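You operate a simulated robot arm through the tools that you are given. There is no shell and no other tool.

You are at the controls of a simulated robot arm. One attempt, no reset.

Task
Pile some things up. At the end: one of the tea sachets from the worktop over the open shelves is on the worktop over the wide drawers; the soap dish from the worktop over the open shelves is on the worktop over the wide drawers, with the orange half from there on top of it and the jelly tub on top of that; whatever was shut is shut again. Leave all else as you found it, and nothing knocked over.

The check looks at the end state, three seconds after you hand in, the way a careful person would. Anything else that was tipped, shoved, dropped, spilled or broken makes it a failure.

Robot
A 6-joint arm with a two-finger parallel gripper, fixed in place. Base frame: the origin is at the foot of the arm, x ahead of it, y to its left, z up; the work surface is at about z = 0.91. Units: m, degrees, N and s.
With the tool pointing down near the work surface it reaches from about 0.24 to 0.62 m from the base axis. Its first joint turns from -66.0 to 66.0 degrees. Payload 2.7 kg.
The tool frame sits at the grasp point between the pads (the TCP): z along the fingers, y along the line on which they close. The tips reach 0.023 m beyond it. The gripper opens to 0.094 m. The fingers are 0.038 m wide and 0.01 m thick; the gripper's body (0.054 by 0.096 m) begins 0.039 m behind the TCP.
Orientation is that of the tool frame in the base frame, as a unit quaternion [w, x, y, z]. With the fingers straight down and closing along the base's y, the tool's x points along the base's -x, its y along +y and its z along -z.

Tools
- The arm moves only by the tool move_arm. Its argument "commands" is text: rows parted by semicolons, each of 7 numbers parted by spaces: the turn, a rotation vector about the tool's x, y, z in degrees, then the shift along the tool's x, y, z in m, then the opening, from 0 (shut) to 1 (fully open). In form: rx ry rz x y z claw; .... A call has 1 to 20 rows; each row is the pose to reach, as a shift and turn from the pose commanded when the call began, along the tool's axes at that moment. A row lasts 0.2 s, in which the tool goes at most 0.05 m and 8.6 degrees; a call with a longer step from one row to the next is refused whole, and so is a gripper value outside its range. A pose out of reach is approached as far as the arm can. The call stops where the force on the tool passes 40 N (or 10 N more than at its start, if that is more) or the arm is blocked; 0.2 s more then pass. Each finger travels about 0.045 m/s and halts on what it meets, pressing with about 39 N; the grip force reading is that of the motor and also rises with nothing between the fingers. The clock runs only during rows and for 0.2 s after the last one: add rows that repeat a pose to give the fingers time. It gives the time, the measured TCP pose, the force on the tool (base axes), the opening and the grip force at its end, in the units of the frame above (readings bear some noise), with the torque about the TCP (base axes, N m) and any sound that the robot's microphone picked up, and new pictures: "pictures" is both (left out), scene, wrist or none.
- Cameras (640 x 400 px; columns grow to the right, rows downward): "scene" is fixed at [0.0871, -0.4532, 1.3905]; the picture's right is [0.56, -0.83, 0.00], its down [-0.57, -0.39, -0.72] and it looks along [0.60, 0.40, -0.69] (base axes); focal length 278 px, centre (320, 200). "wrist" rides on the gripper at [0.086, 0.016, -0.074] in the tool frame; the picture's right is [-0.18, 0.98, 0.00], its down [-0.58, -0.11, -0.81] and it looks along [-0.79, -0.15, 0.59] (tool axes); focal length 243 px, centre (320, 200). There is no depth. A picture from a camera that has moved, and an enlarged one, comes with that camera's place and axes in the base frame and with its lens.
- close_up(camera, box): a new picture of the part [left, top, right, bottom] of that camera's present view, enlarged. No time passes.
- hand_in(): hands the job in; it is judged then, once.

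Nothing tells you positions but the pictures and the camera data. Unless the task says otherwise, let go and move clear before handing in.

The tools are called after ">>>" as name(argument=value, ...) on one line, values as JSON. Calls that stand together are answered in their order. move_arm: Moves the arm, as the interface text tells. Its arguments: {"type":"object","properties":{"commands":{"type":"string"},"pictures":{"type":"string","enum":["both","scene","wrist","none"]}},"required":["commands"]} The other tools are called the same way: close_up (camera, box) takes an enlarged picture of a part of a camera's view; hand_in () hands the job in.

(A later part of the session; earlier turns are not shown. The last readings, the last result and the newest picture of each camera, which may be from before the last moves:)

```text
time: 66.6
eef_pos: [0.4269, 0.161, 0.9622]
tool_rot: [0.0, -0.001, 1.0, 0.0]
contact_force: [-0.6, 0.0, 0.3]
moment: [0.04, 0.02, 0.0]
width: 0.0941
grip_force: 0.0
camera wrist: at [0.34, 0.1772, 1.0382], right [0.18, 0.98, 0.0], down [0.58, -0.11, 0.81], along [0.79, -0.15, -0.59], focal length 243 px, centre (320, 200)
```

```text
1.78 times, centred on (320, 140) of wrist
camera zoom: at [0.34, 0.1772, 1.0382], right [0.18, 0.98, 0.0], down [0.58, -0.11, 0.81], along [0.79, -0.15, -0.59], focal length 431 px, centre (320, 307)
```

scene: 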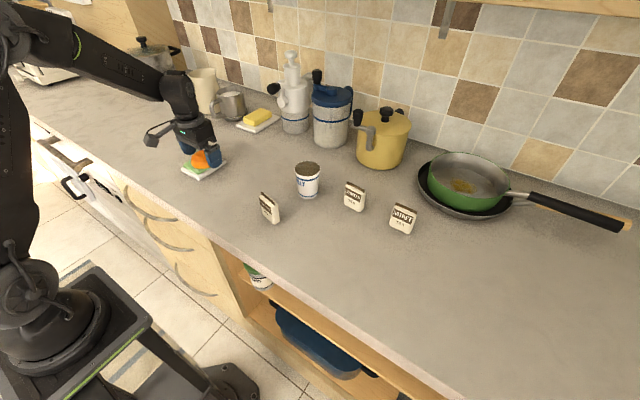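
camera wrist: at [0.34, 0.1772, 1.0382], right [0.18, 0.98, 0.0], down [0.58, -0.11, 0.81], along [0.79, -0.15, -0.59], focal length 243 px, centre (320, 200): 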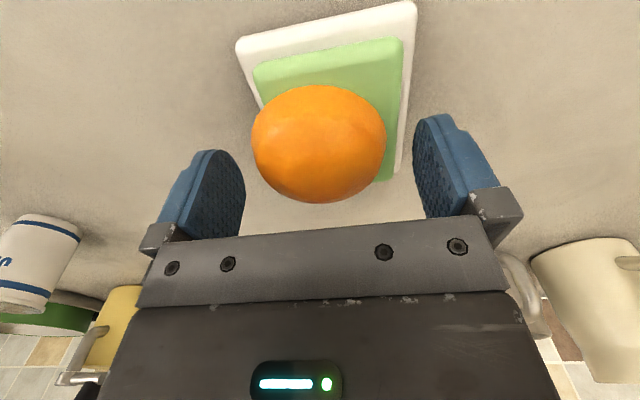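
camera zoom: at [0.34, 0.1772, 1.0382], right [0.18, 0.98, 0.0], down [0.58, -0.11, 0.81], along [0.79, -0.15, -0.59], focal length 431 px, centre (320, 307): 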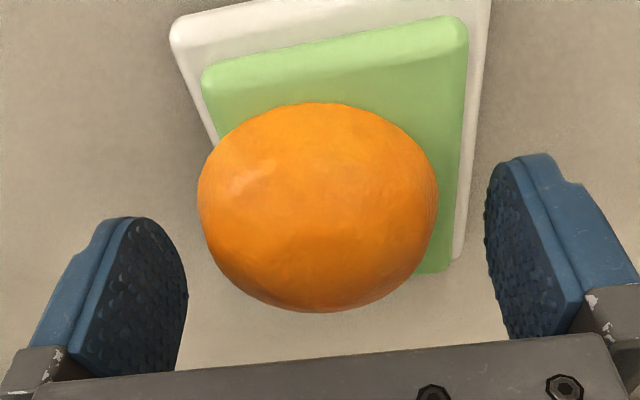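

The fingers straddle the orange. I'll close to just touch it, then nudge it about 8 mm toward +y to the middle of the soap.

>>> move_arm(commands="0 0 0 0 0 0 0.88; 0 0 0 0 0 0 0.78; 0 0 0 0 0 0 0.725; 0 0 0 0 0 0 0.725; 0 0 0 0 0.003 0 0.725; 0 0 0 0 0.006 0 0.725; 0 0 0 0 0.008 0 0.725; 0 0 0 0 0.008 0 0.725")

>>> close_up(camera="wrist", box=[140, 0, 500, 250])

```text
time: 68.4
eef_pos: [0.4263, 0.1697, 0.9626]
tool_rot: [0.0, 0.0, 1.0, 0.0]
contact_force: [0.4, 0.0, -0.6]
moment: [0.0, 0.0, -0.02]
width: 0.0688
grip_force: 0.6
camera wrist: at [0.3406, 0.1861, 1.0374], right [0.18, 0.98, 0.0], down [0.58, -0.11, 0.81], along [0.79, -0.15, -0.59], focal length 243 px, centre (320, 200)
```

scene: 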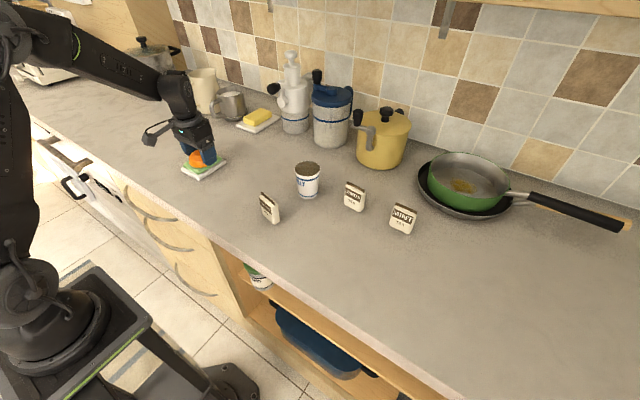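
wrist: 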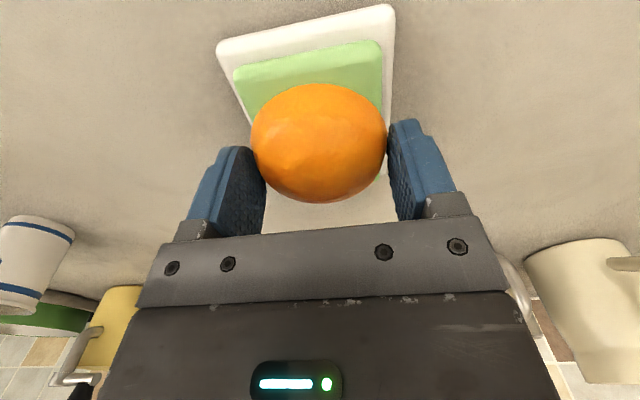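

```text
1.60 times, centred on (320, 125) of wrist
camera zoom: at [0.3406, 0.1861, 1.0374], right [0.18, 0.98, 0.0], down [0.58, -0.11, 0.81], along [0.79, -0.15, -0.59], focal length 388 px, centre (320, 320)
```

zoom: 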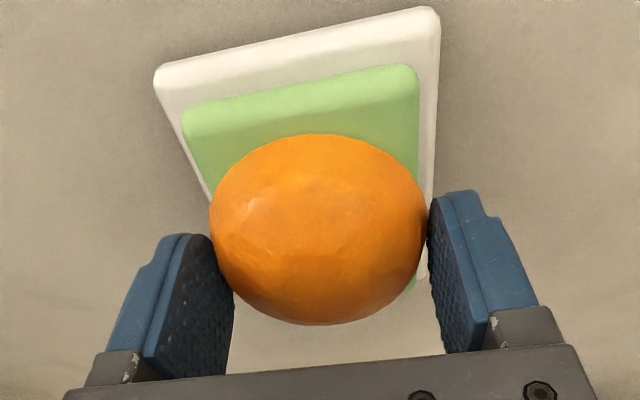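

Now I'll open, rise, turn 90° and repeat along x to fix the orange's x position.

>>> move_arm(commands="0 0 0 0 0 0 0.85; 0 0 0 0 0 0 1; 0 0 0 0 0 0 1; 0 0 0 0 0 -0.035 1; 0 0 0 0 0 -0.07 1; 0 0 8.5 0 0 -0.07 1; 0 0 17 0 0 -0.07 1; 0 0 25.5 0 0 -0.07 1; 0 0 34 0 0 -0.07 1; 0 0 42.5 0 0 -0.07 1; 0 0 51 0 0 -0.07 1; 0 0 59.5 0 0 -0.07 1; 0 0 68 0 0 -0.07 1; 0 0 76.5 0 0 -0.07 1; 0 0 85 0 0 -0.07 1; 0 0 90 0 0 -0.07 1; 0 0 90 0 0 -0.07 1")

```text
time: 72.0
eef_pos: [0.4267, 0.1705, 1.0323]
tool_rot: [-0.001, 0.708, 0.706, 0.001]
contact_force: [-0.8, -0.3, 0.9]
moment: [-0.03, 0.0, -0.02]
width: 0.0939
grip_force: 0.1
camera wrist: at [0.4431, 0.2561, 1.1075], right [0.98, -0.19, 0.0], down [-0.11, -0.58, 0.81], along [-0.15, -0.79, -0.59], focal length 243 px, centre (320, 200)
```

scene: 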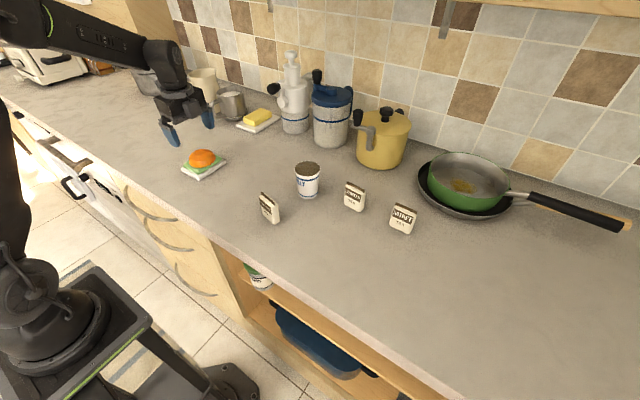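
wrist: 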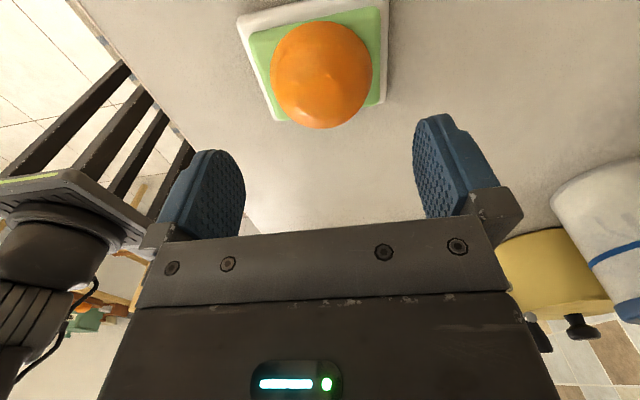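

>>> move_arm(commands="0 0 0 0 0 0.03 1; 0 0 0 0 0 0.055 1; 0 0 0 0 0 0.068 1; 0 0 0 0 0 0.07 1; 0 0 0 0 0 0.07 0.88; 0 0 0 0 0 0.07 0.78; 0 0 0 0 0 0.07 0.725; 0 0 0 0 0 0.07 0.725; 0 0 0 0 0 0.07 0.725")

>>> close_up(camera="wrist", box=[140, 0, 500, 250])

>>> close_up(camera="scene", box=[160, 120, 250, 190])

```text
time: 74.0
eef_pos: [0.4273, 0.1705, 0.9633]
tool_rot: [0.0, 0.707, 0.707, 0.0]
contact_force: [0.0, -0.1, 0.1]
moment: [0.02, 0.0, -0.02]
width: 0.0683
grip_force: 0.1
camera wrist: at [0.4436, 0.2568, 1.0377], right [0.98, -0.18, 0.0], down [-0.11, -0.58, 0.81], along [-0.15, -0.79, -0.59], focal length 243 px, centre (320, 200)
```

scene: 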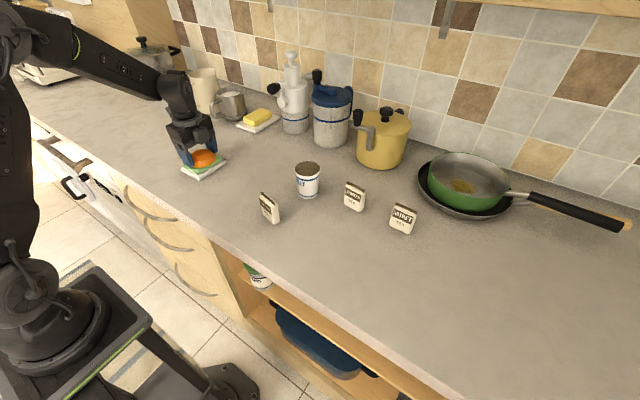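
wrist: 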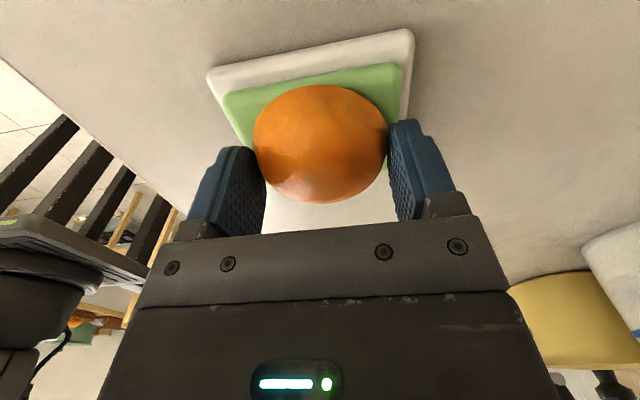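

```text
1.60 times, centred on (320, 125) of wrist
camera zoom: at [0.4436, 0.2568, 1.0377], right [0.98, -0.18, 0.0], down [-0.11, -0.58, 0.81], along [-0.15, -0.79, -0.59], focal length 388 px, centre (320, 320)
```

zoom: 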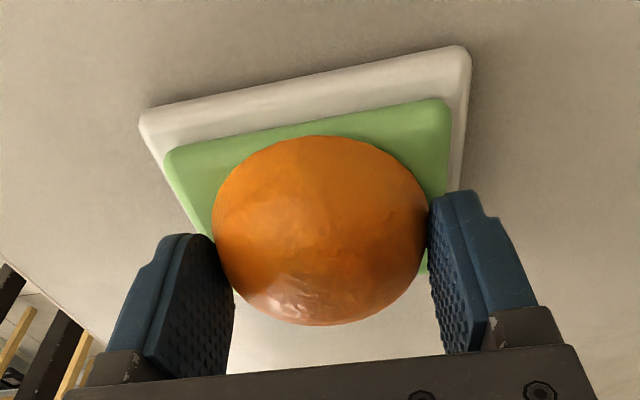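

```text
5.71 times, centred on (205, 155) of scene
camera zoom: at [0.0871, -0.4532, 1.3905], right [0.56, -0.83, 0.0], down [-0.57, -0.39, -0.72], along [0.6, 0.4, -0.69], focal length 1586 px, centre (977, 457)
```

zoom: 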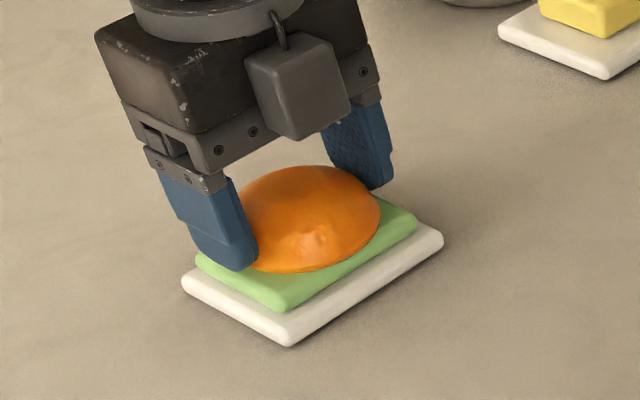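

The orange is snug at (0.427, 0.170) on the soap. Now for the jelly tub at about (0.508, -0.136): open, rise and move over it.

>>> move_arm(commands="0 0 0 0 0 0 0.85; 0 0 0 0 0 0 1; 0 0 0 0 0 0 1; 0 0 0 0 0 -0.035 1; 0 0 0 0 0 -0.075 1; 0 0 0 0 0 -0.12 1; 0 0 0 0 0 -0.15 1; 0 0 0 -0.02 0.005 -0.15 1; 0 0 0 -0.06 0.016 -0.15 1; 0 0 0 -0.105 0.028 -0.15 1; 0 0 0 -0.15 0.04 -0.15 1; 0 0 0 -0.195 0.052 -0.15 1; 0 0 0 -0.24 0.063 -0.15 1; 0 0 0 -0.28 0.074 -0.15 1; 0 0 0 -0.306 0.081 -0.15 1; 0 0 0 -0.306 0.081 -0.15 1")

>>> close_up(camera="scene", box=[160, 120, 250, 190])

```text
time: 77.4
eef_pos: [0.5082, -0.1366, 1.1126]
tool_rot: [0.0, 0.707, 0.708, 0.0]
contact_force: [0.0, -0.3, 0.0]
moment: [-0.04, 0.0, -0.03]
width: 0.0939
grip_force: 0.0
camera wrist: at [0.5242, -0.0503, 1.1882], right [0.98, -0.18, 0.0], down [-0.11, -0.58, 0.81], along [-0.15, -0.79, -0.59], focal length 243 px, centre (320, 200)
```

scene: 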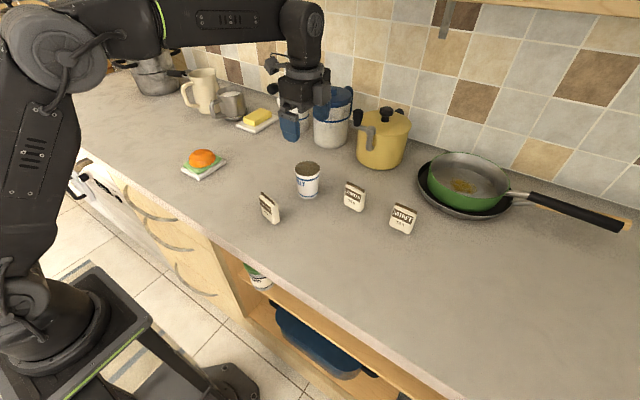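
wrist: 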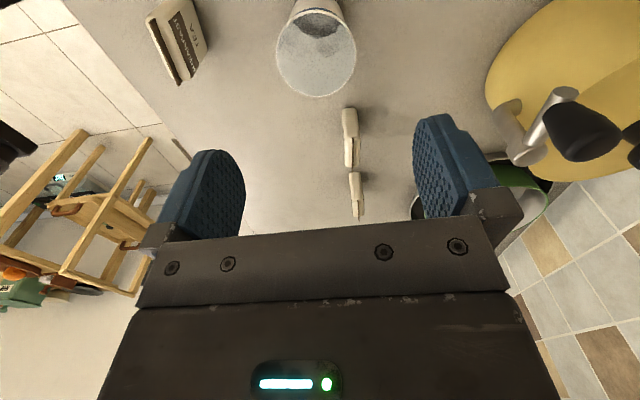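

```text
5.71 times, centred on (205, 155) of scene
camera zoom: at [0.0871, -0.4532, 1.3905], right [0.56, -0.83, 0.0], down [-0.57, -0.39, -0.72], along [0.6, 0.4, -0.69], focal length 1586 px, centre (977, 457)
```

zoom: 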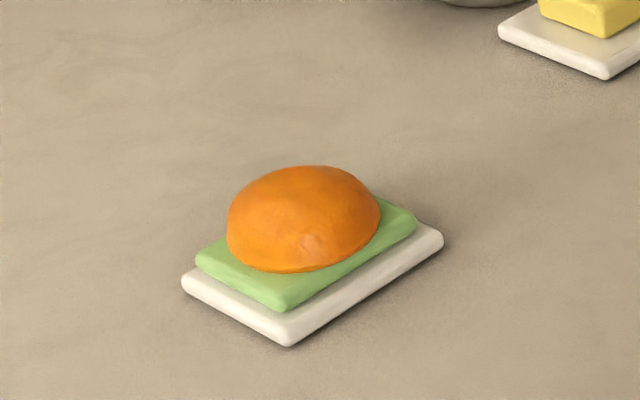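

>>> close_up(camera="wrist", box=[240, 0, 400, 110])

>>> close_up(camera="scene", box=[285, 150, 335, 205])

```text
3.64 times, centred on (320, 55) of wrist
camera zoom: at [0.5242, -0.0503, 1.1882], right [0.98, -0.18, 0.0], down [-0.11, -0.58, 0.81], along [-0.15, -0.79, -0.59], focal length 882 px, centre (320, 727)
```

zoom: 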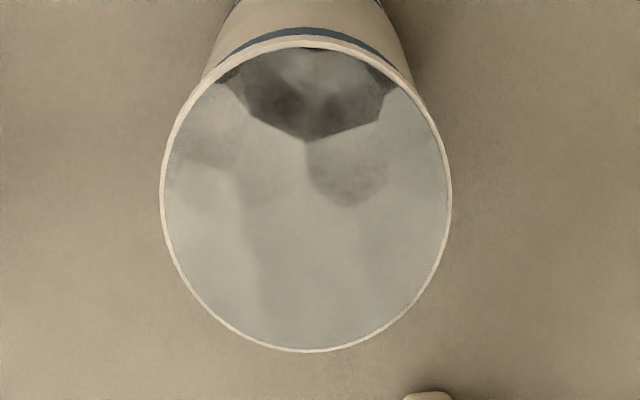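

```text
7.27 times, centred on (310, 178) of scene
camera zoom: at [0.0871, -0.4532, 1.3905], right [0.56, -0.83, 0.0], down [-0.57, -0.39, -0.72], along [0.6, 0.4, -0.69], focal length 2019 px, centre (393, 364)
```

zoom: 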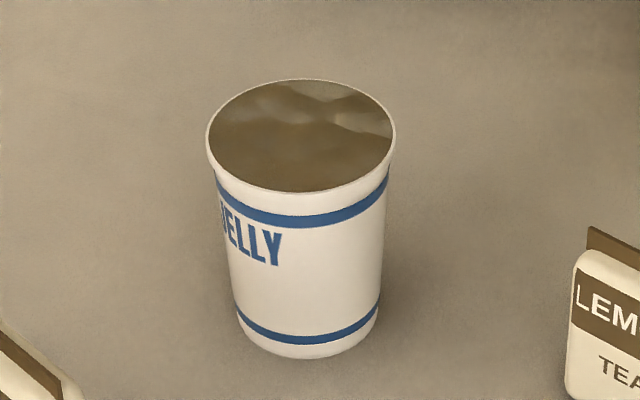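

The tub has a shiny, flat sealed lid, about 0.061 m across, with its centre near (0.506, -0.132). I'll descend and do the first centring squeeze along x.

>>> move_arm(commands="0 0 0 0.003 -0.0015 0.03 1; 0 0 0 0.003 -0.0015 0.06 1; 0 0 0 0.003 -0.0015 0.09 1; 0 0 0 0.003 -0.0015 0.12 1; 0 0 0 0.003 -0.0015 0.14 1; 0 0 0 0.003 -0.0015 0.147 1; 0 0 0 0.003 -0.0015 0.147 1")

>>> close_up(camera="wrist", box=[140, 0, 500, 250])

>>> close_up(camera="scene", box=[260, 100, 380, 220])

```text
time: 79.0
eef_pos: [0.5066, -0.1332, 0.9649]
tool_rot: [0.0, 0.707, 0.707, 0.0]
contact_force: [0.3, -0.2, -0.4]
moment: [-0.02, 0.0, -0.03]
width: 0.094
grip_force: 0.0
camera wrist: at [0.5233, -0.0471, 1.0404], right [0.98, -0.18, 0.0], down [-0.11, -0.58, 0.81], along [-0.15, -0.79, -0.59], focal length 243 px, centre (320, 200)
```

scene: 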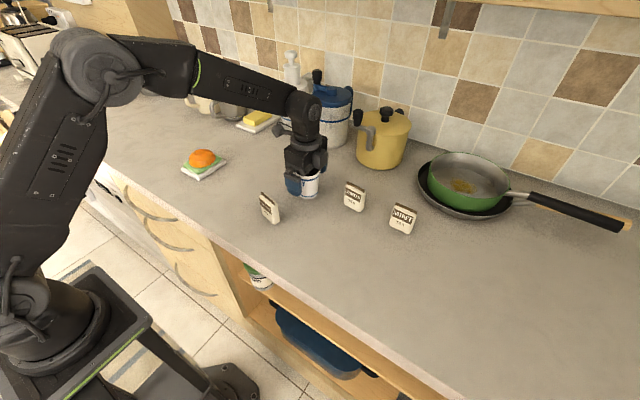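
wrist: 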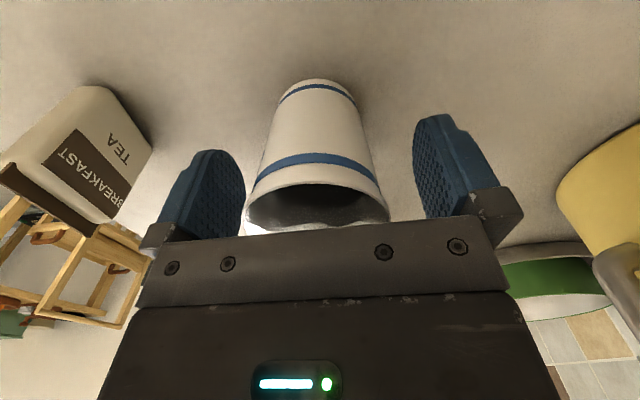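

```text
1.60 times, centred on (320, 125) of wrist
camera zoom: at [0.5233, -0.0471, 1.0404], right [0.98, -0.18, 0.0], down [-0.11, -0.58, 0.81], along [-0.15, -0.79, -0.59], focal length 388 px, centre (320, 320)
```

zoom: 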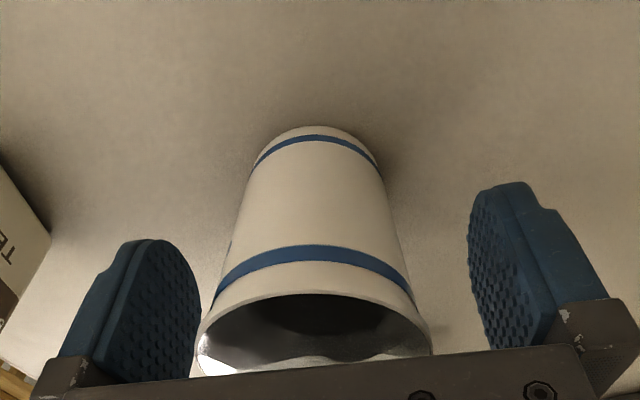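

```text
3.33 times, centred on (320, 160) of scene
camera zoom: at [0.0871, -0.4532, 1.3905], right [0.56, -0.83, 0.0], down [-0.57, -0.39, -0.72], along [0.6, 0.4, -0.69], focal length 925 px, centre (320, 333)
```

zoom: 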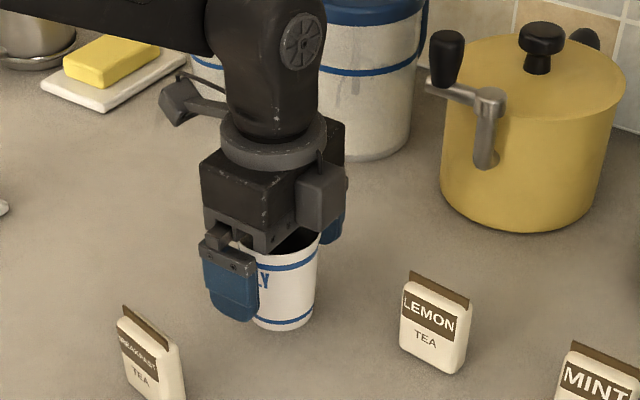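

>>> move_arm(commands="0 0 0 0 0 0 0.9; 0 0 0 0 0 0 0.8; 0 0 0 0 0 0 0.72; 0 0 0 0 0 0 0.66; 0 0 0 0 0 0 0.6; 0 0 0 0 0 0 0.55; 0 0 0 0 0 0 0.55")

>>> close_up(camera="wrist", box=[140, 0, 500, 250])

```text
time: 80.6
eef_pos: [0.5067, -0.133, 0.9655]
tool_rot: [0.001, 0.707, 0.707, 0.0]
contact_force: [-0.1, -0.2, -0.5]
moment: [0.0, 0.01, 0.01]
width: 0.059
grip_force: 39.4
camera wrist: at [0.5234, -0.0471, 1.0407], right [0.98, -0.18, 0.0], down [-0.11, -0.58, 0.81], along [-0.15, -0.79, -0.59], focal length 243 px, centre (320, 200)
```

scene: 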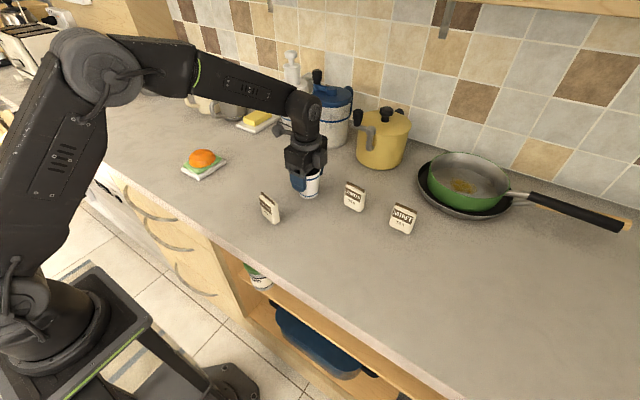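
wrist: 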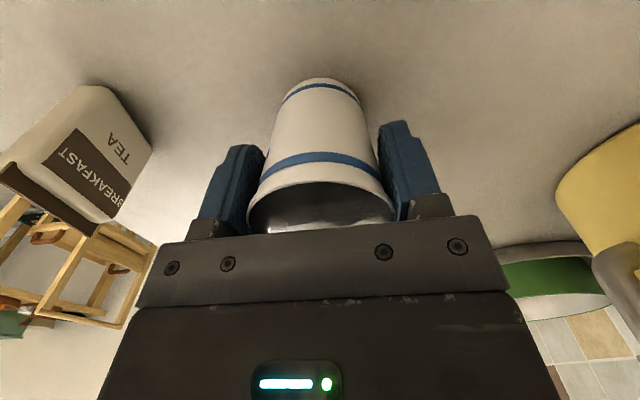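

```text
1.60 times, centred on (320, 125) of wrist
camera zoom: at [0.5234, -0.0471, 1.0407], right [0.98, -0.18, 0.0], down [-0.11, -0.58, 0.81], along [-0.15, -0.79, -0.59], focal length 388 px, centre (320, 320)
```

zoom: 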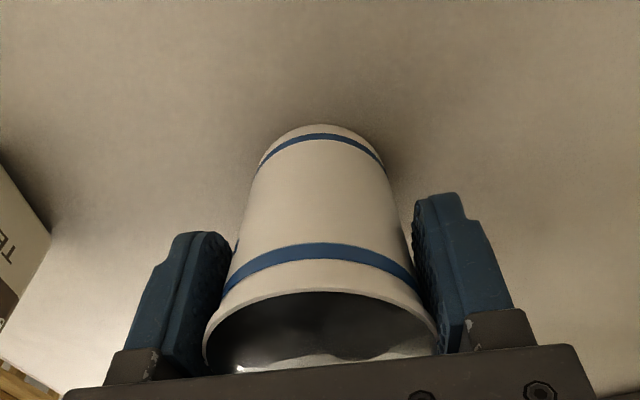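

The tub is centred along x now (0.059 m wide). I'll open, rise, turn back 90°, and take it along y.

>>> move_arm(commands="0 0 0 0 0 0 0.7; 0 0 0 0 0 0 0.85; 0 0 0 0 0 0 1; 0 0 0 0 0 0 1; 0 0 0 0 0 -0.04 1; 0 0 0 0 0 -0.08 1; 0 0 -8.5 0 0 -0.08 1; 0 0 -17 0 0 -0.08 1; 0 0 -25.5 0 0 -0.08 1; 0 0 -34 0 0 -0.08 1; 0 0 -42.5 0 0 -0.08 1; 0 0 -51 0 0 -0.08 1; 0 0 -59.5 0 0 -0.08 1; 0 0 -68 0 0 -0.08 1; 0 0 -76.5 0 0 -0.08 1; 0 0 -85 0 0 -0.08 1; 0 0 -90 0 0 -0.08 1; 0 0 -90 0 0 -0.08 1")

>>> move_arm(commands="0 0 0 0 0 0.03 1; 0 0 0 0 0 0.06 1; 0 0 0 0 0 0.075 1; 0 0 0 0 0 0.08 1; 0 0 0 0 0 0.08 1")

```text
time: 84.4
eef_pos: [0.5055, -0.1328, 1.0462]
tool_rot: [0.0, -0.002, 1.0, 0.0]
contact_force: [-0.1, -0.8, 0.2]
moment: [0.0, 0.0, 0.01]
width: 0.094
grip_force: 0.1
camera wrist: at [0.4198, -0.1175, 1.1213], right [0.18, 0.98, 0.0], down [0.58, -0.11, 0.81], along [0.79, -0.15, -0.59], focal length 243 px, centre (320, 200)
```

scene: 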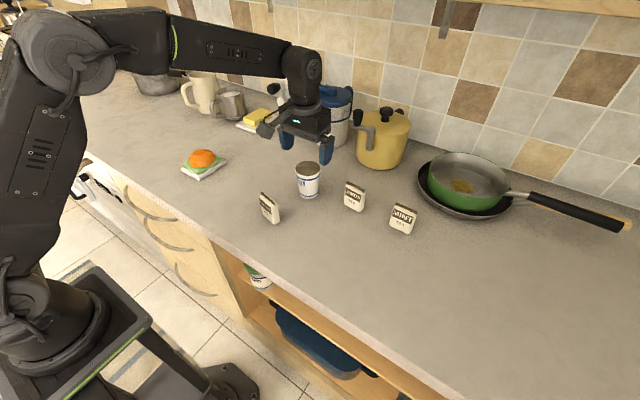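
wrist: 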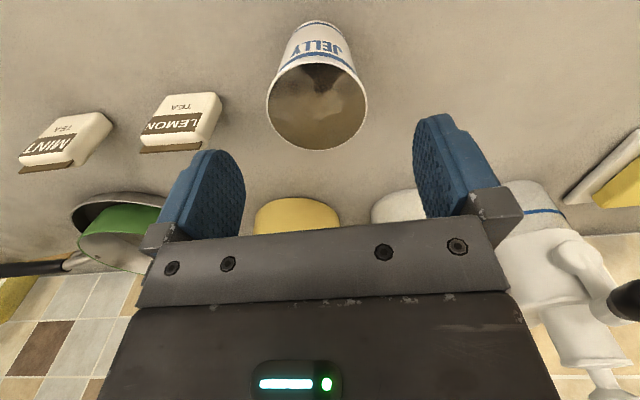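

```text
time: 85.6
eef_pos: [0.5063, -0.1341, 0.9661]
tool_rot: [0.0, 0.0, 1.0, 0.001]
contact_force: [-0.3, 0.4, 0.2]
moment: [0.02, -0.01, 0.0]
width: 0.0941
grip_force: 0.0
camera wrist: at [0.4199, -0.1176, 1.0416], right [0.18, 0.98, 0.0], down [0.58, -0.11, 0.81], along [0.79, -0.15, -0.59], focal length 243 px, centre (320, 200)
```

scene: 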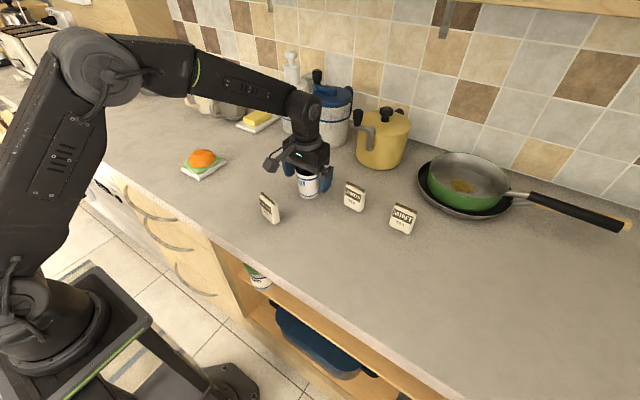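
wrist: 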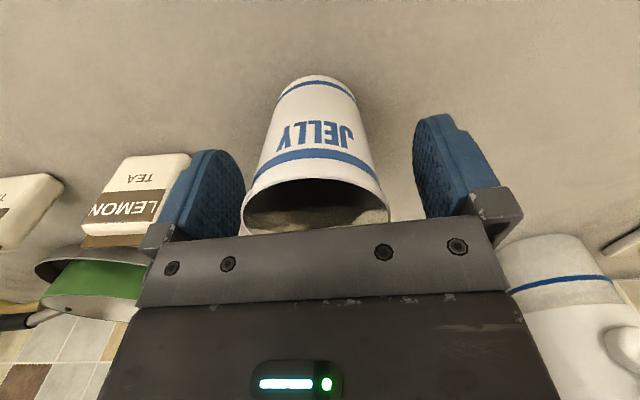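

>>> move_arm(commands="0 0 0 0 0 0 0.88; 0 0 0 0 0 0 0.78; 0 0 0 0 0 0 0.7; 0 0 0 0 0 0 0.64; 0 0 0 0 0 0 0.58; 0 0 0 0 0 0 0.5; 0 0 0 0 0 0 0.5; 0 0 0 0 0 -0.003 0.5; 0 0 0 0 0 -0.006 0.5; 0 0 0 0 0 -0.006 0.5")

>>> close_up(camera="wrist", box=[140, 0, 500, 250])

>>> close_up(camera="scene", box=[260, 100, 380, 220])

```text
time: 87.8
eef_pos: [0.5063, -0.1332, 0.9726]
tool_rot: [0.0, 0.0, 1.0, 0.0]
contact_force: [-0.5, -1.1, 0.4]
moment: [0.0, 0.01, 0.01]
width: 0.0591
grip_force: 39.1
camera wrist: at [0.4198, -0.1171, 1.048], right [0.18, 0.98, 0.0], down [0.58, -0.11, 0.81], along [0.79, -0.15, -0.59], focal length 243 px, centre (320, 200)
```

scene: 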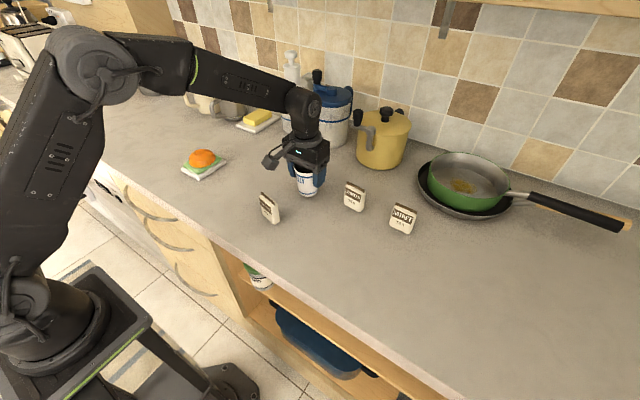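
wrist: 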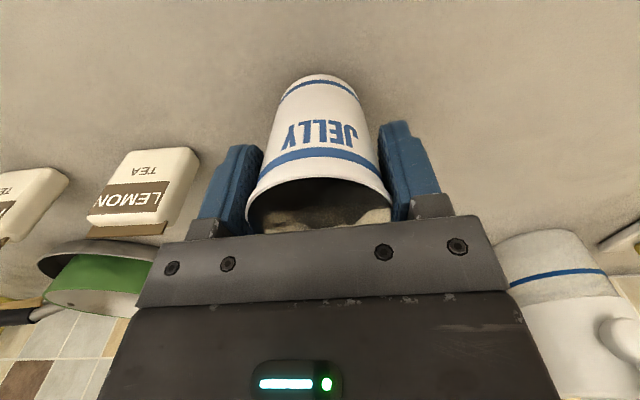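

```text
1.60 times, centred on (320, 125) of wrist
camera zoom: at [0.4198, -0.1171, 1.048], right [0.18, 0.98, 0.0], down [0.58, -0.11, 0.81], along [0.79, -0.15, -0.59], focal length 388 px, centre (320, 320)
```

zoom: 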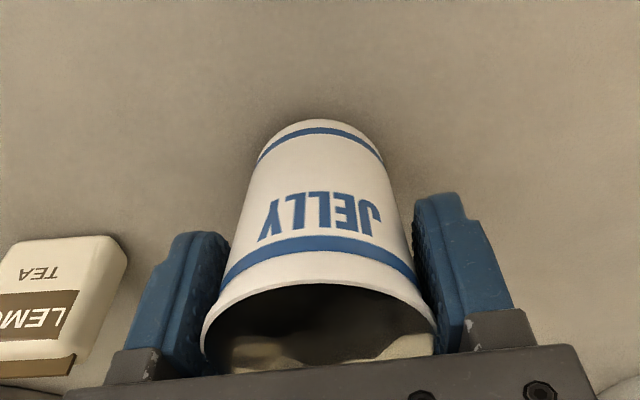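

```text
3.33 times, centred on (320, 160) of scene
camera zoom: at [0.0871, -0.4532, 1.3905], right [0.56, -0.83, 0.0], down [-0.57, -0.39, -0.72], along [0.6, 0.4, -0.69], focal length 925 px, centre (320, 333)
```

zoom: 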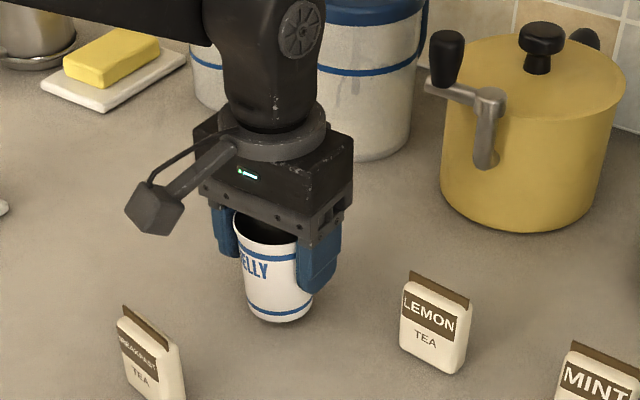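

The tub is held and lifted. I'll raise it and carry it above the orange.

>>> move_arm(commands="0 0 0 0 0 -0.02 0.5; 0 0 0 0 0 -0.055 0.5; 0 0 0 0 0 -0.095 0.5; 0 0 0 0 0 -0.13 0.5; 0 0 0 0.004 0.0152 -0.13 0.5; 0 0 0 0.0112 0.0424 -0.13 0.5; 0 0 0 0.02 0.076 -0.13 0.5; 0 0 0 0.0295 0.1122 -0.13 0.5; 0 0 0 0.039 0.1484 -0.13 0.5; 0 0 0 0.0485 0.1847 -0.13 0.5; 0 0 0 0.058 0.2209 -0.13 0.5; 0 0 0 0.067 0.255 -0.13 0.5; 0 0 0 0.0742 0.2823 -0.13 0.5; 0 0 0 0.0785 0.2987 -0.13 0.5; 0 0 0 0.0797 0.3032 -0.13 0.5; 0 0 0 0.0797 0.3032 -0.13 0.5")

>>> close_up(camera="wrist", box=[140, 0, 500, 250])

>>> close_up(camera="scene", box=[130, 50, 280, 190])

```text
time: 91.2
eef_pos: [0.427, 0.1701, 1.1013]
tool_rot: [0.0, 0.001, 1.0, 0.0]
contact_force: [0.7, 0.3, 0.2]
moment: [-0.01, 0.02, -0.01]
width: 0.0591
grip_force: 38.8
camera wrist: at [0.3408, 0.1856, 1.1763], right [0.18, 0.98, 0.0], down [0.58, -0.11, 0.81], along [0.79, -0.15, -0.59], focal length 243 px, centre (320, 200)
```

scene: 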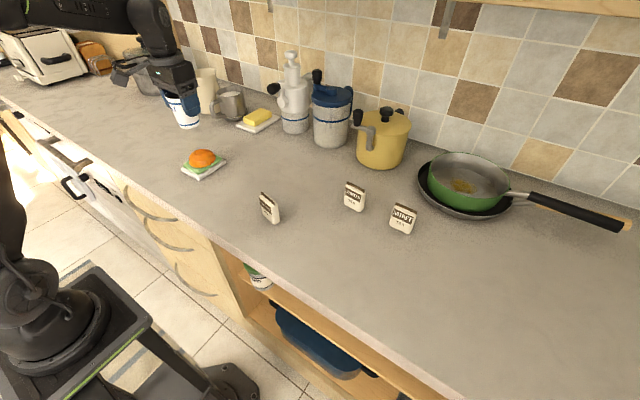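
wrist: 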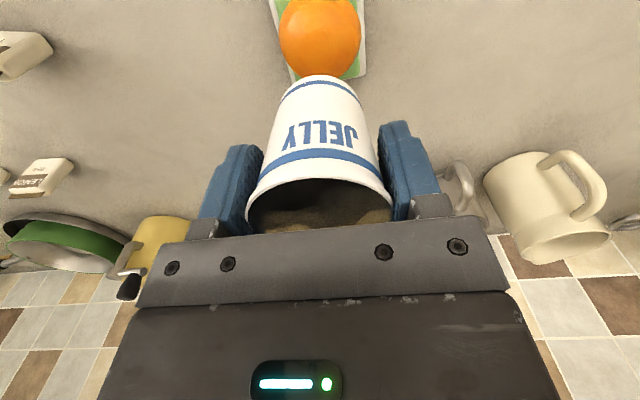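

```text
1.60 times, centred on (320, 125) of wrist
camera zoom: at [0.3408, 0.1856, 1.1763], right [0.18, 0.98, 0.0], down [0.58, -0.11, 0.81], along [0.79, -0.15, -0.59], focal length 388 px, centre (320, 320)
```

zoom: 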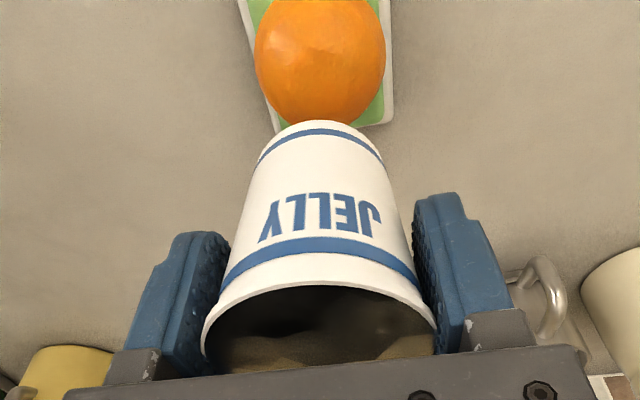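

```text
2.86 times, centred on (205, 120) of scene
camera zoom: at [0.0871, -0.4532, 1.3905], right [0.56, -0.83, 0.0], down [-0.57, -0.39, -0.72], along [0.6, 0.4, -0.69], focal length 793 px, centre (649, 429)
```

zoom: 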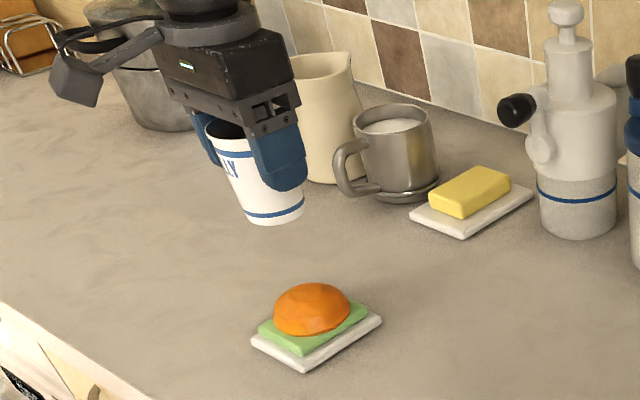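

The tub hangs straight over the orange. I'll lower most of the way and check alignment.

>>> move_arm(commands="0 0 0 0.0005 0.0004 0.02 0.5; 0 0 0 0.0005 0.0004 0.04 0.5; 0 0 0 0.0005 0.0004 0.055 0.5; 0 0 0 0.0005 0.0004 0.065 0.5; 0 0 0 0.0005 0.0004 0.069 0.5; 0 0 0 0.0005 0.0004 0.069 0.5")

>>> close_up(camera="wrist", box=[140, 0, 500, 250])

>>> close_up(camera="scene", box=[160, 90, 260, 190])

```text
time: 92.6
eef_pos: [0.426, 0.1706, 1.0313]
tool_rot: [0.0, 0.001, 1.0, 0.0]
contact_force: [-0.2, 0.3, -0.4]
moment: [-0.01, 0.04, 0.0]
width: 0.0593
grip_force: 39.3
camera wrist: at [0.3401, 0.1866, 1.1073], right [0.18, 0.98, 0.0], down [0.58, -0.11, 0.81], along [0.79, -0.15, -0.59], focal length 243 px, centre (320, 200)
```

scene: 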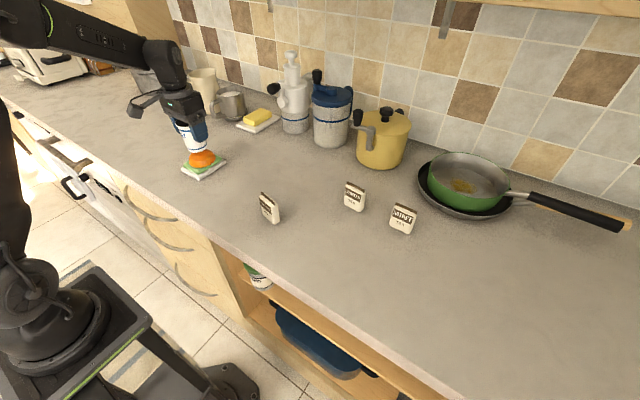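
wrist: 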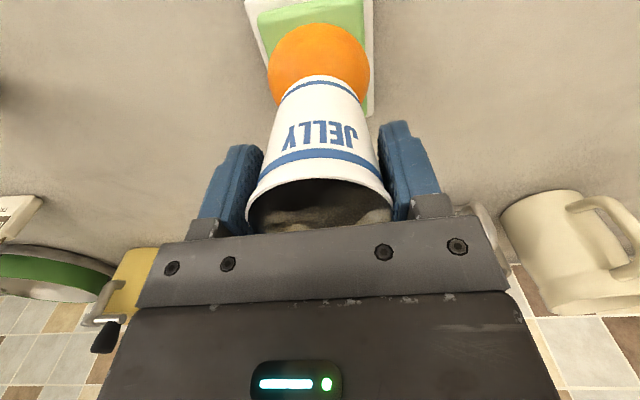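

```text
1.60 times, centred on (320, 125) of wrist
camera zoom: at [0.3401, 0.1866, 1.1073], right [0.18, 0.98, 0.0], down [0.58, -0.11, 0.81], along [0.79, -0.15, -0.59], focal length 388 px, centre (320, 320)
```

zoom: 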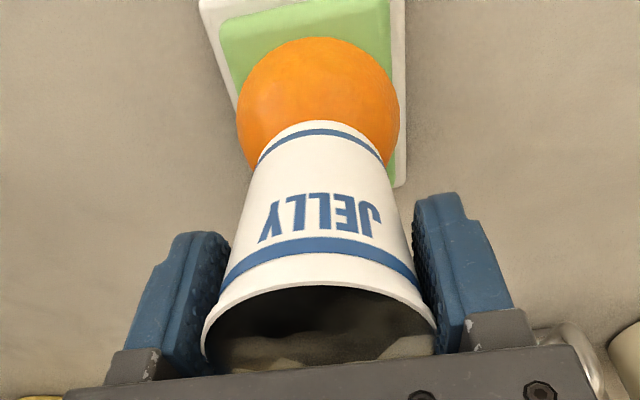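

```text
4.00 times, centred on (210, 140) of scene
camera zoom: at [0.0871, -0.4532, 1.3905], right [0.56, -0.83, 0.0], down [-0.57, -0.39, -0.72], along [0.6, 0.4, -0.69], focal length 1110 px, centre (760, 440)
```

zoom: 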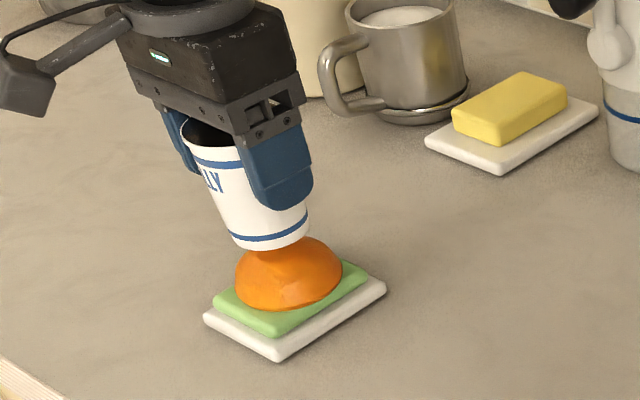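

>>> move_arm(commands="0 0 0 0 -0.0003 0.003 0.5; 0 0 0 0 -0.0003 0.005 0.5; 0 0 0 0 -0.0003 0.005 0.5", pictures="none")

>>> move_arm(commands="0 0 0 0 0 0.001 0.5; 0 0 0 0 0 0.001 0.5", pictures="none")

>>> move_arm(commands="0 0 0 0 0 0.001 0.5; 0 0 0 0 0 0.001 0.5", pictures="none")

>>> move_arm(commands="0 0 0 0 0 0.001 0.5; 0 0 0 0 0 0.001 0.5", pictures="wrist")

```text
time: 93.4
eef_pos: [0.4272, 0.1706, 1.0268]
tool_rot: [0.0, 0.0, 1.0, 0.0]
contact_force: [0.4, 0.1, 0.4]
moment: [-0.03, 0.0, -0.01]
width: 0.0593
grip_force: 39.1
```

```text
time: 94.0
eef_pos: [0.4256, 0.1705, 1.0257]
tool_rot: [-0.001, 0.0, 1.0, 0.0]
contact_force: [-0.3, -0.1, -0.5]
moment: [0.0, 0.02, 0.0]
width: 0.0592
grip_force: 39.7
```

```text
time: 94.6
eef_pos: [0.4252, 0.1698, 1.0254]
tool_rot: [0.0, 0.0, 1.0, 0.0]
contact_force: [0.1, 0.2, 0.2]
moment: [0.01, -0.01, -0.01]
width: 0.0592
grip_force: 38.7
```

```text
time: 95.2
eef_pos: [0.4254, 0.1703, 1.0241]
tool_rot: [0.0, 0.0, 1.0, 0.0]
contact_force: [0.6, 0.2, 0.4]
moment: [0.03, 0.01, 0.0]
width: 0.0592
grip_force: 39.3
camera wrist: at [0.3393, 0.1865, 1.1002], right [0.18, 0.98, 0.0], down [0.58, -0.11, 0.81], along [0.79, -0.15, -0.59], focal length 243 px, centre (320, 200)
```

wrist: 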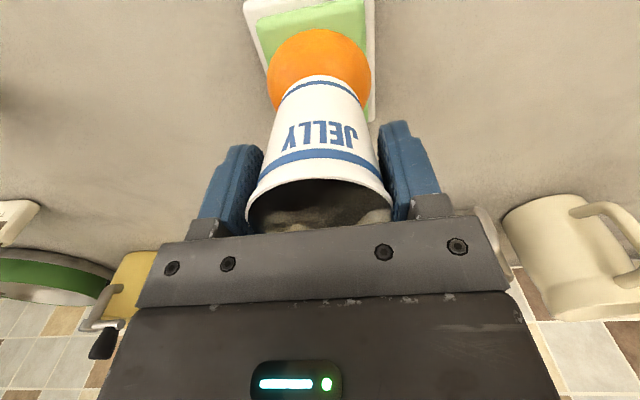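

>>> move_arm(commands="0 0 0 -0.0007 -0.0003 0.001 0.5; 0 0 0 -0.0007 -0.0003 0.001 0.5", pictures="none")

>>> move_arm(commands="0 0 0 0 0 0.001 0.5; 0 0 0 0 0 0.001 0.5", pictures="none")

>>> move_arm(commands="0 0 0 0 0 0.001 0.5; 0 0 0 0 0 0.001 0.5", pictures="wrist")

```text
time: 95.8
eef_pos: [0.4276, 0.1719, 1.0236]
tool_rot: [0.0, 0.0, 1.0, 0.001]
contact_force: [0.4, 0.7, -0.1]
moment: [-0.03, 0.04, 0.04]
width: 0.0591
grip_force: 39.1
```

```text
time: 96.4
eef_pos: [0.4263, 0.1703, 1.0219]
tool_rot: [0.0, 0.0, 1.0, 0.0]
contact_force: [0.3, -0.4, -0.1]
moment: [-0.01, -0.01, 0.01]
width: 0.059
grip_force: 39.1
```

```text
time: 97.0
eef_pos: [0.426, 0.1704, 1.0213]
tool_rot: [0.0, 0.0, 1.0, -0.001]
contact_force: [-0.5, 0.3, 0.5]
moment: [-0.01, -0.03, 0.02]
width: 0.0589
grip_force: 38.3
camera wrist: at [0.3402, 0.1865, 1.0971], right [0.18, 0.98, 0.0], down [0.58, -0.11, 0.81], along [0.79, -0.15, -0.59], focal length 243 px, centre (320, 200)
```

wrist: 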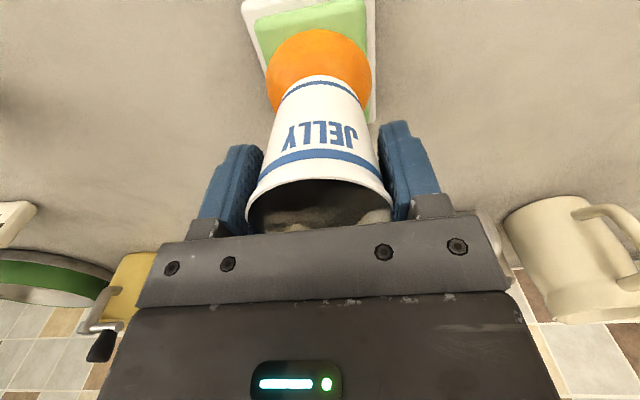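

>>> move_arm(commands="0 0 0 0 0 0.001 0.5; 0 0 0 0 0 0.001 0.5", pictures="none")

>>> move_arm(commands="0 0 0 0 0 0.001 0.5; 0 0 0 0 0 0.001 0.5", pictures="none")

>>> close_up(camera="scene", box=[160, 90, 260, 190])

```text
time: 97.6
eef_pos: [0.4266, 0.1713, 1.0199]
tool_rot: [0.0, 0.0, 1.0, 0.0]
contact_force: [0.2, 1.0, -1.0]
moment: [0.01, 0.01, -0.02]
width: 0.0589
grip_force: 38.6
```

```text
time: 98.2
eef_pos: [0.4258, 0.1701, 1.0186]
tool_rot: [0.001, 0.0, 1.0, 0.0]
contact_force: [-0.2, 0.7, -0.2]
moment: [0.01, 0.0, -0.01]
width: 0.0591
grip_force: 39.1
```

```text
4.00 times, centred on (210, 140) of scene
camera zoom: at [0.0871, -0.4532, 1.3905], right [0.56, -0.83, 0.0], down [-0.57, -0.39, -0.72], along [0.6, 0.4, -0.69], focal length 1110 px, centre (760, 440)
```

zoom: 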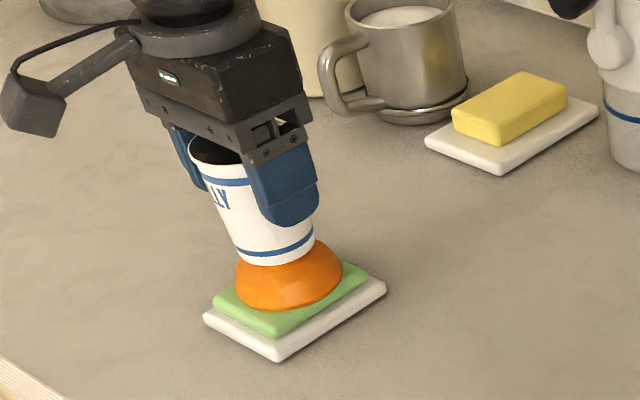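

>>> move_arm(commands="0 0 0 0 0 0.001 0.5; 0 0 0 0 0 0.001 0.5", pictures="none")

>>> move_arm(commands="0 0 0 0 0 0.001 0.5; 0 0 0 0 0 0.001 0.5", pictures="none")

>>> move_arm(commands="0 0 0 0 0 0.001 0.5; 0 0 0 0 0 0.001 0.5", pictures="wrist")

>>> close_up(camera="scene", box=[160, 90, 260, 190])

```text
time: 98.8
eef_pos: [0.427, 0.1718, 1.0176]
tool_rot: [0.0, -0.001, 1.0, 0.0]
contact_force: [0.2, 0.0, -1.3]
moment: [0.0, -0.01, 0.02]
width: 0.0589
grip_force: 39.2
```

```text
time: 99.4
eef_pos: [0.4282, 0.1706, 1.0175]
tool_rot: [0.001, 0.0, 1.0, 0.0]
contact_force: [-1.8, 1.7, 7.6]
moment: [0.09, 0.11, 0.01]
width: 0.0589
grip_force: 39.2
```

```text
time: 100.0
eef_pos: [0.4269, 0.1707, 1.0157]
tool_rot: [0.003, 0.0, 1.0, -0.001]
contact_force: [-2.0, -0.3, 18.1]
moment: [-0.07, 0.1, 0.02]
width: 0.0589
grip_force: 38.8
camera wrist: at [0.3406, 0.1861, 1.0925], right [0.18, 0.98, 0.0], down [0.58, -0.11, 0.81], along [0.79, -0.15, -0.59], focal length 243 px, centre (320, 200)
```

wrist: 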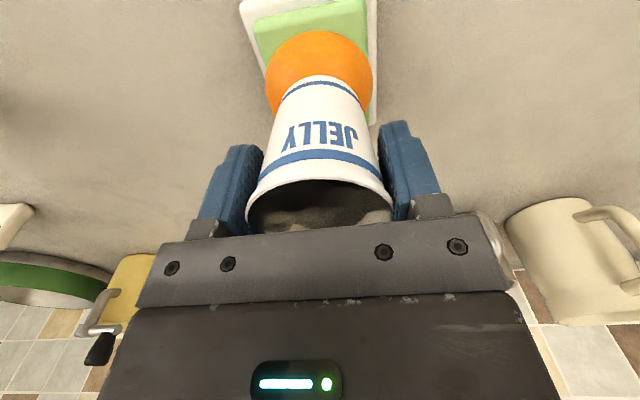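

```text
4.00 times, centred on (210, 140) of scene
camera zoom: at [0.0868, -0.4533, 1.3905], right [0.56, -0.83, 0.0], down [-0.57, -0.39, -0.72], along [0.6, 0.4, -0.69], focal length 1110 px, centre (760, 440)
```

zoom: 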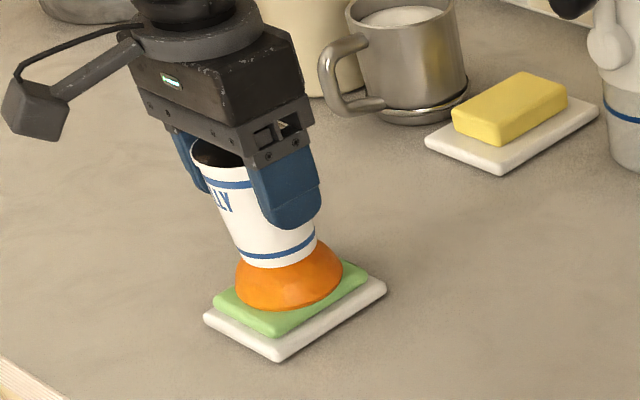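

The tub's base is on the orange's crown, and the torque shows the contact is right under the tub's axis. I'll unload a little and open only slightly, keeping the fingers as a cage to test the balance.

>>> move_arm(commands="0 0 0 0 0 -0.0008 0.5; 0 0 0 0 0 -0.0008 0.5; 0 0 0 0 0 -0.0008 0.5", pictures="none")

```text
time: 100.8
eef_pos: [0.4272, 0.1703, 1.0167]
tool_rot: [0.0, 0.0, 1.0, 0.0]
contact_force: [-0.1, 1.7, 19.1]
moment: [0.04, -0.03, 0.01]
width: 0.059
grip_force: 38.7
```

>>> move_arm(commands="0 0 0 0 0 -0.0007 0.5; 0 0 0 0 0 -0.0007 0.5; 0 0 0 0 0 -0.0007 0.5", pictures="none")

```text
time: 101.6
eef_pos: [0.4268, 0.1695, 1.0176]
tool_rot: [-0.001, 0.0, 1.0, 0.0]
contact_force: [2.2, 1.6, 11.4]
moment: [0.08, -0.11, -0.02]
width: 0.0589
grip_force: 39.0
```

>>> move_arm(commands="0 0 0 0 0 -0.0006 0.5; 0 0 0 0 0 -0.0006 0.5; 0 0 0 0 0 -0.0006 0.5", pictures="none")

```text
time: 102.4
eef_pos: [0.427, 0.1705, 1.018]
tool_rot: [-0.001, 0.0, 1.0, -0.001]
contact_force: [-0.8, 0.5, 2.2]
moment: [0.01, -0.04, 0.0]
width: 0.059
grip_force: 38.8
```

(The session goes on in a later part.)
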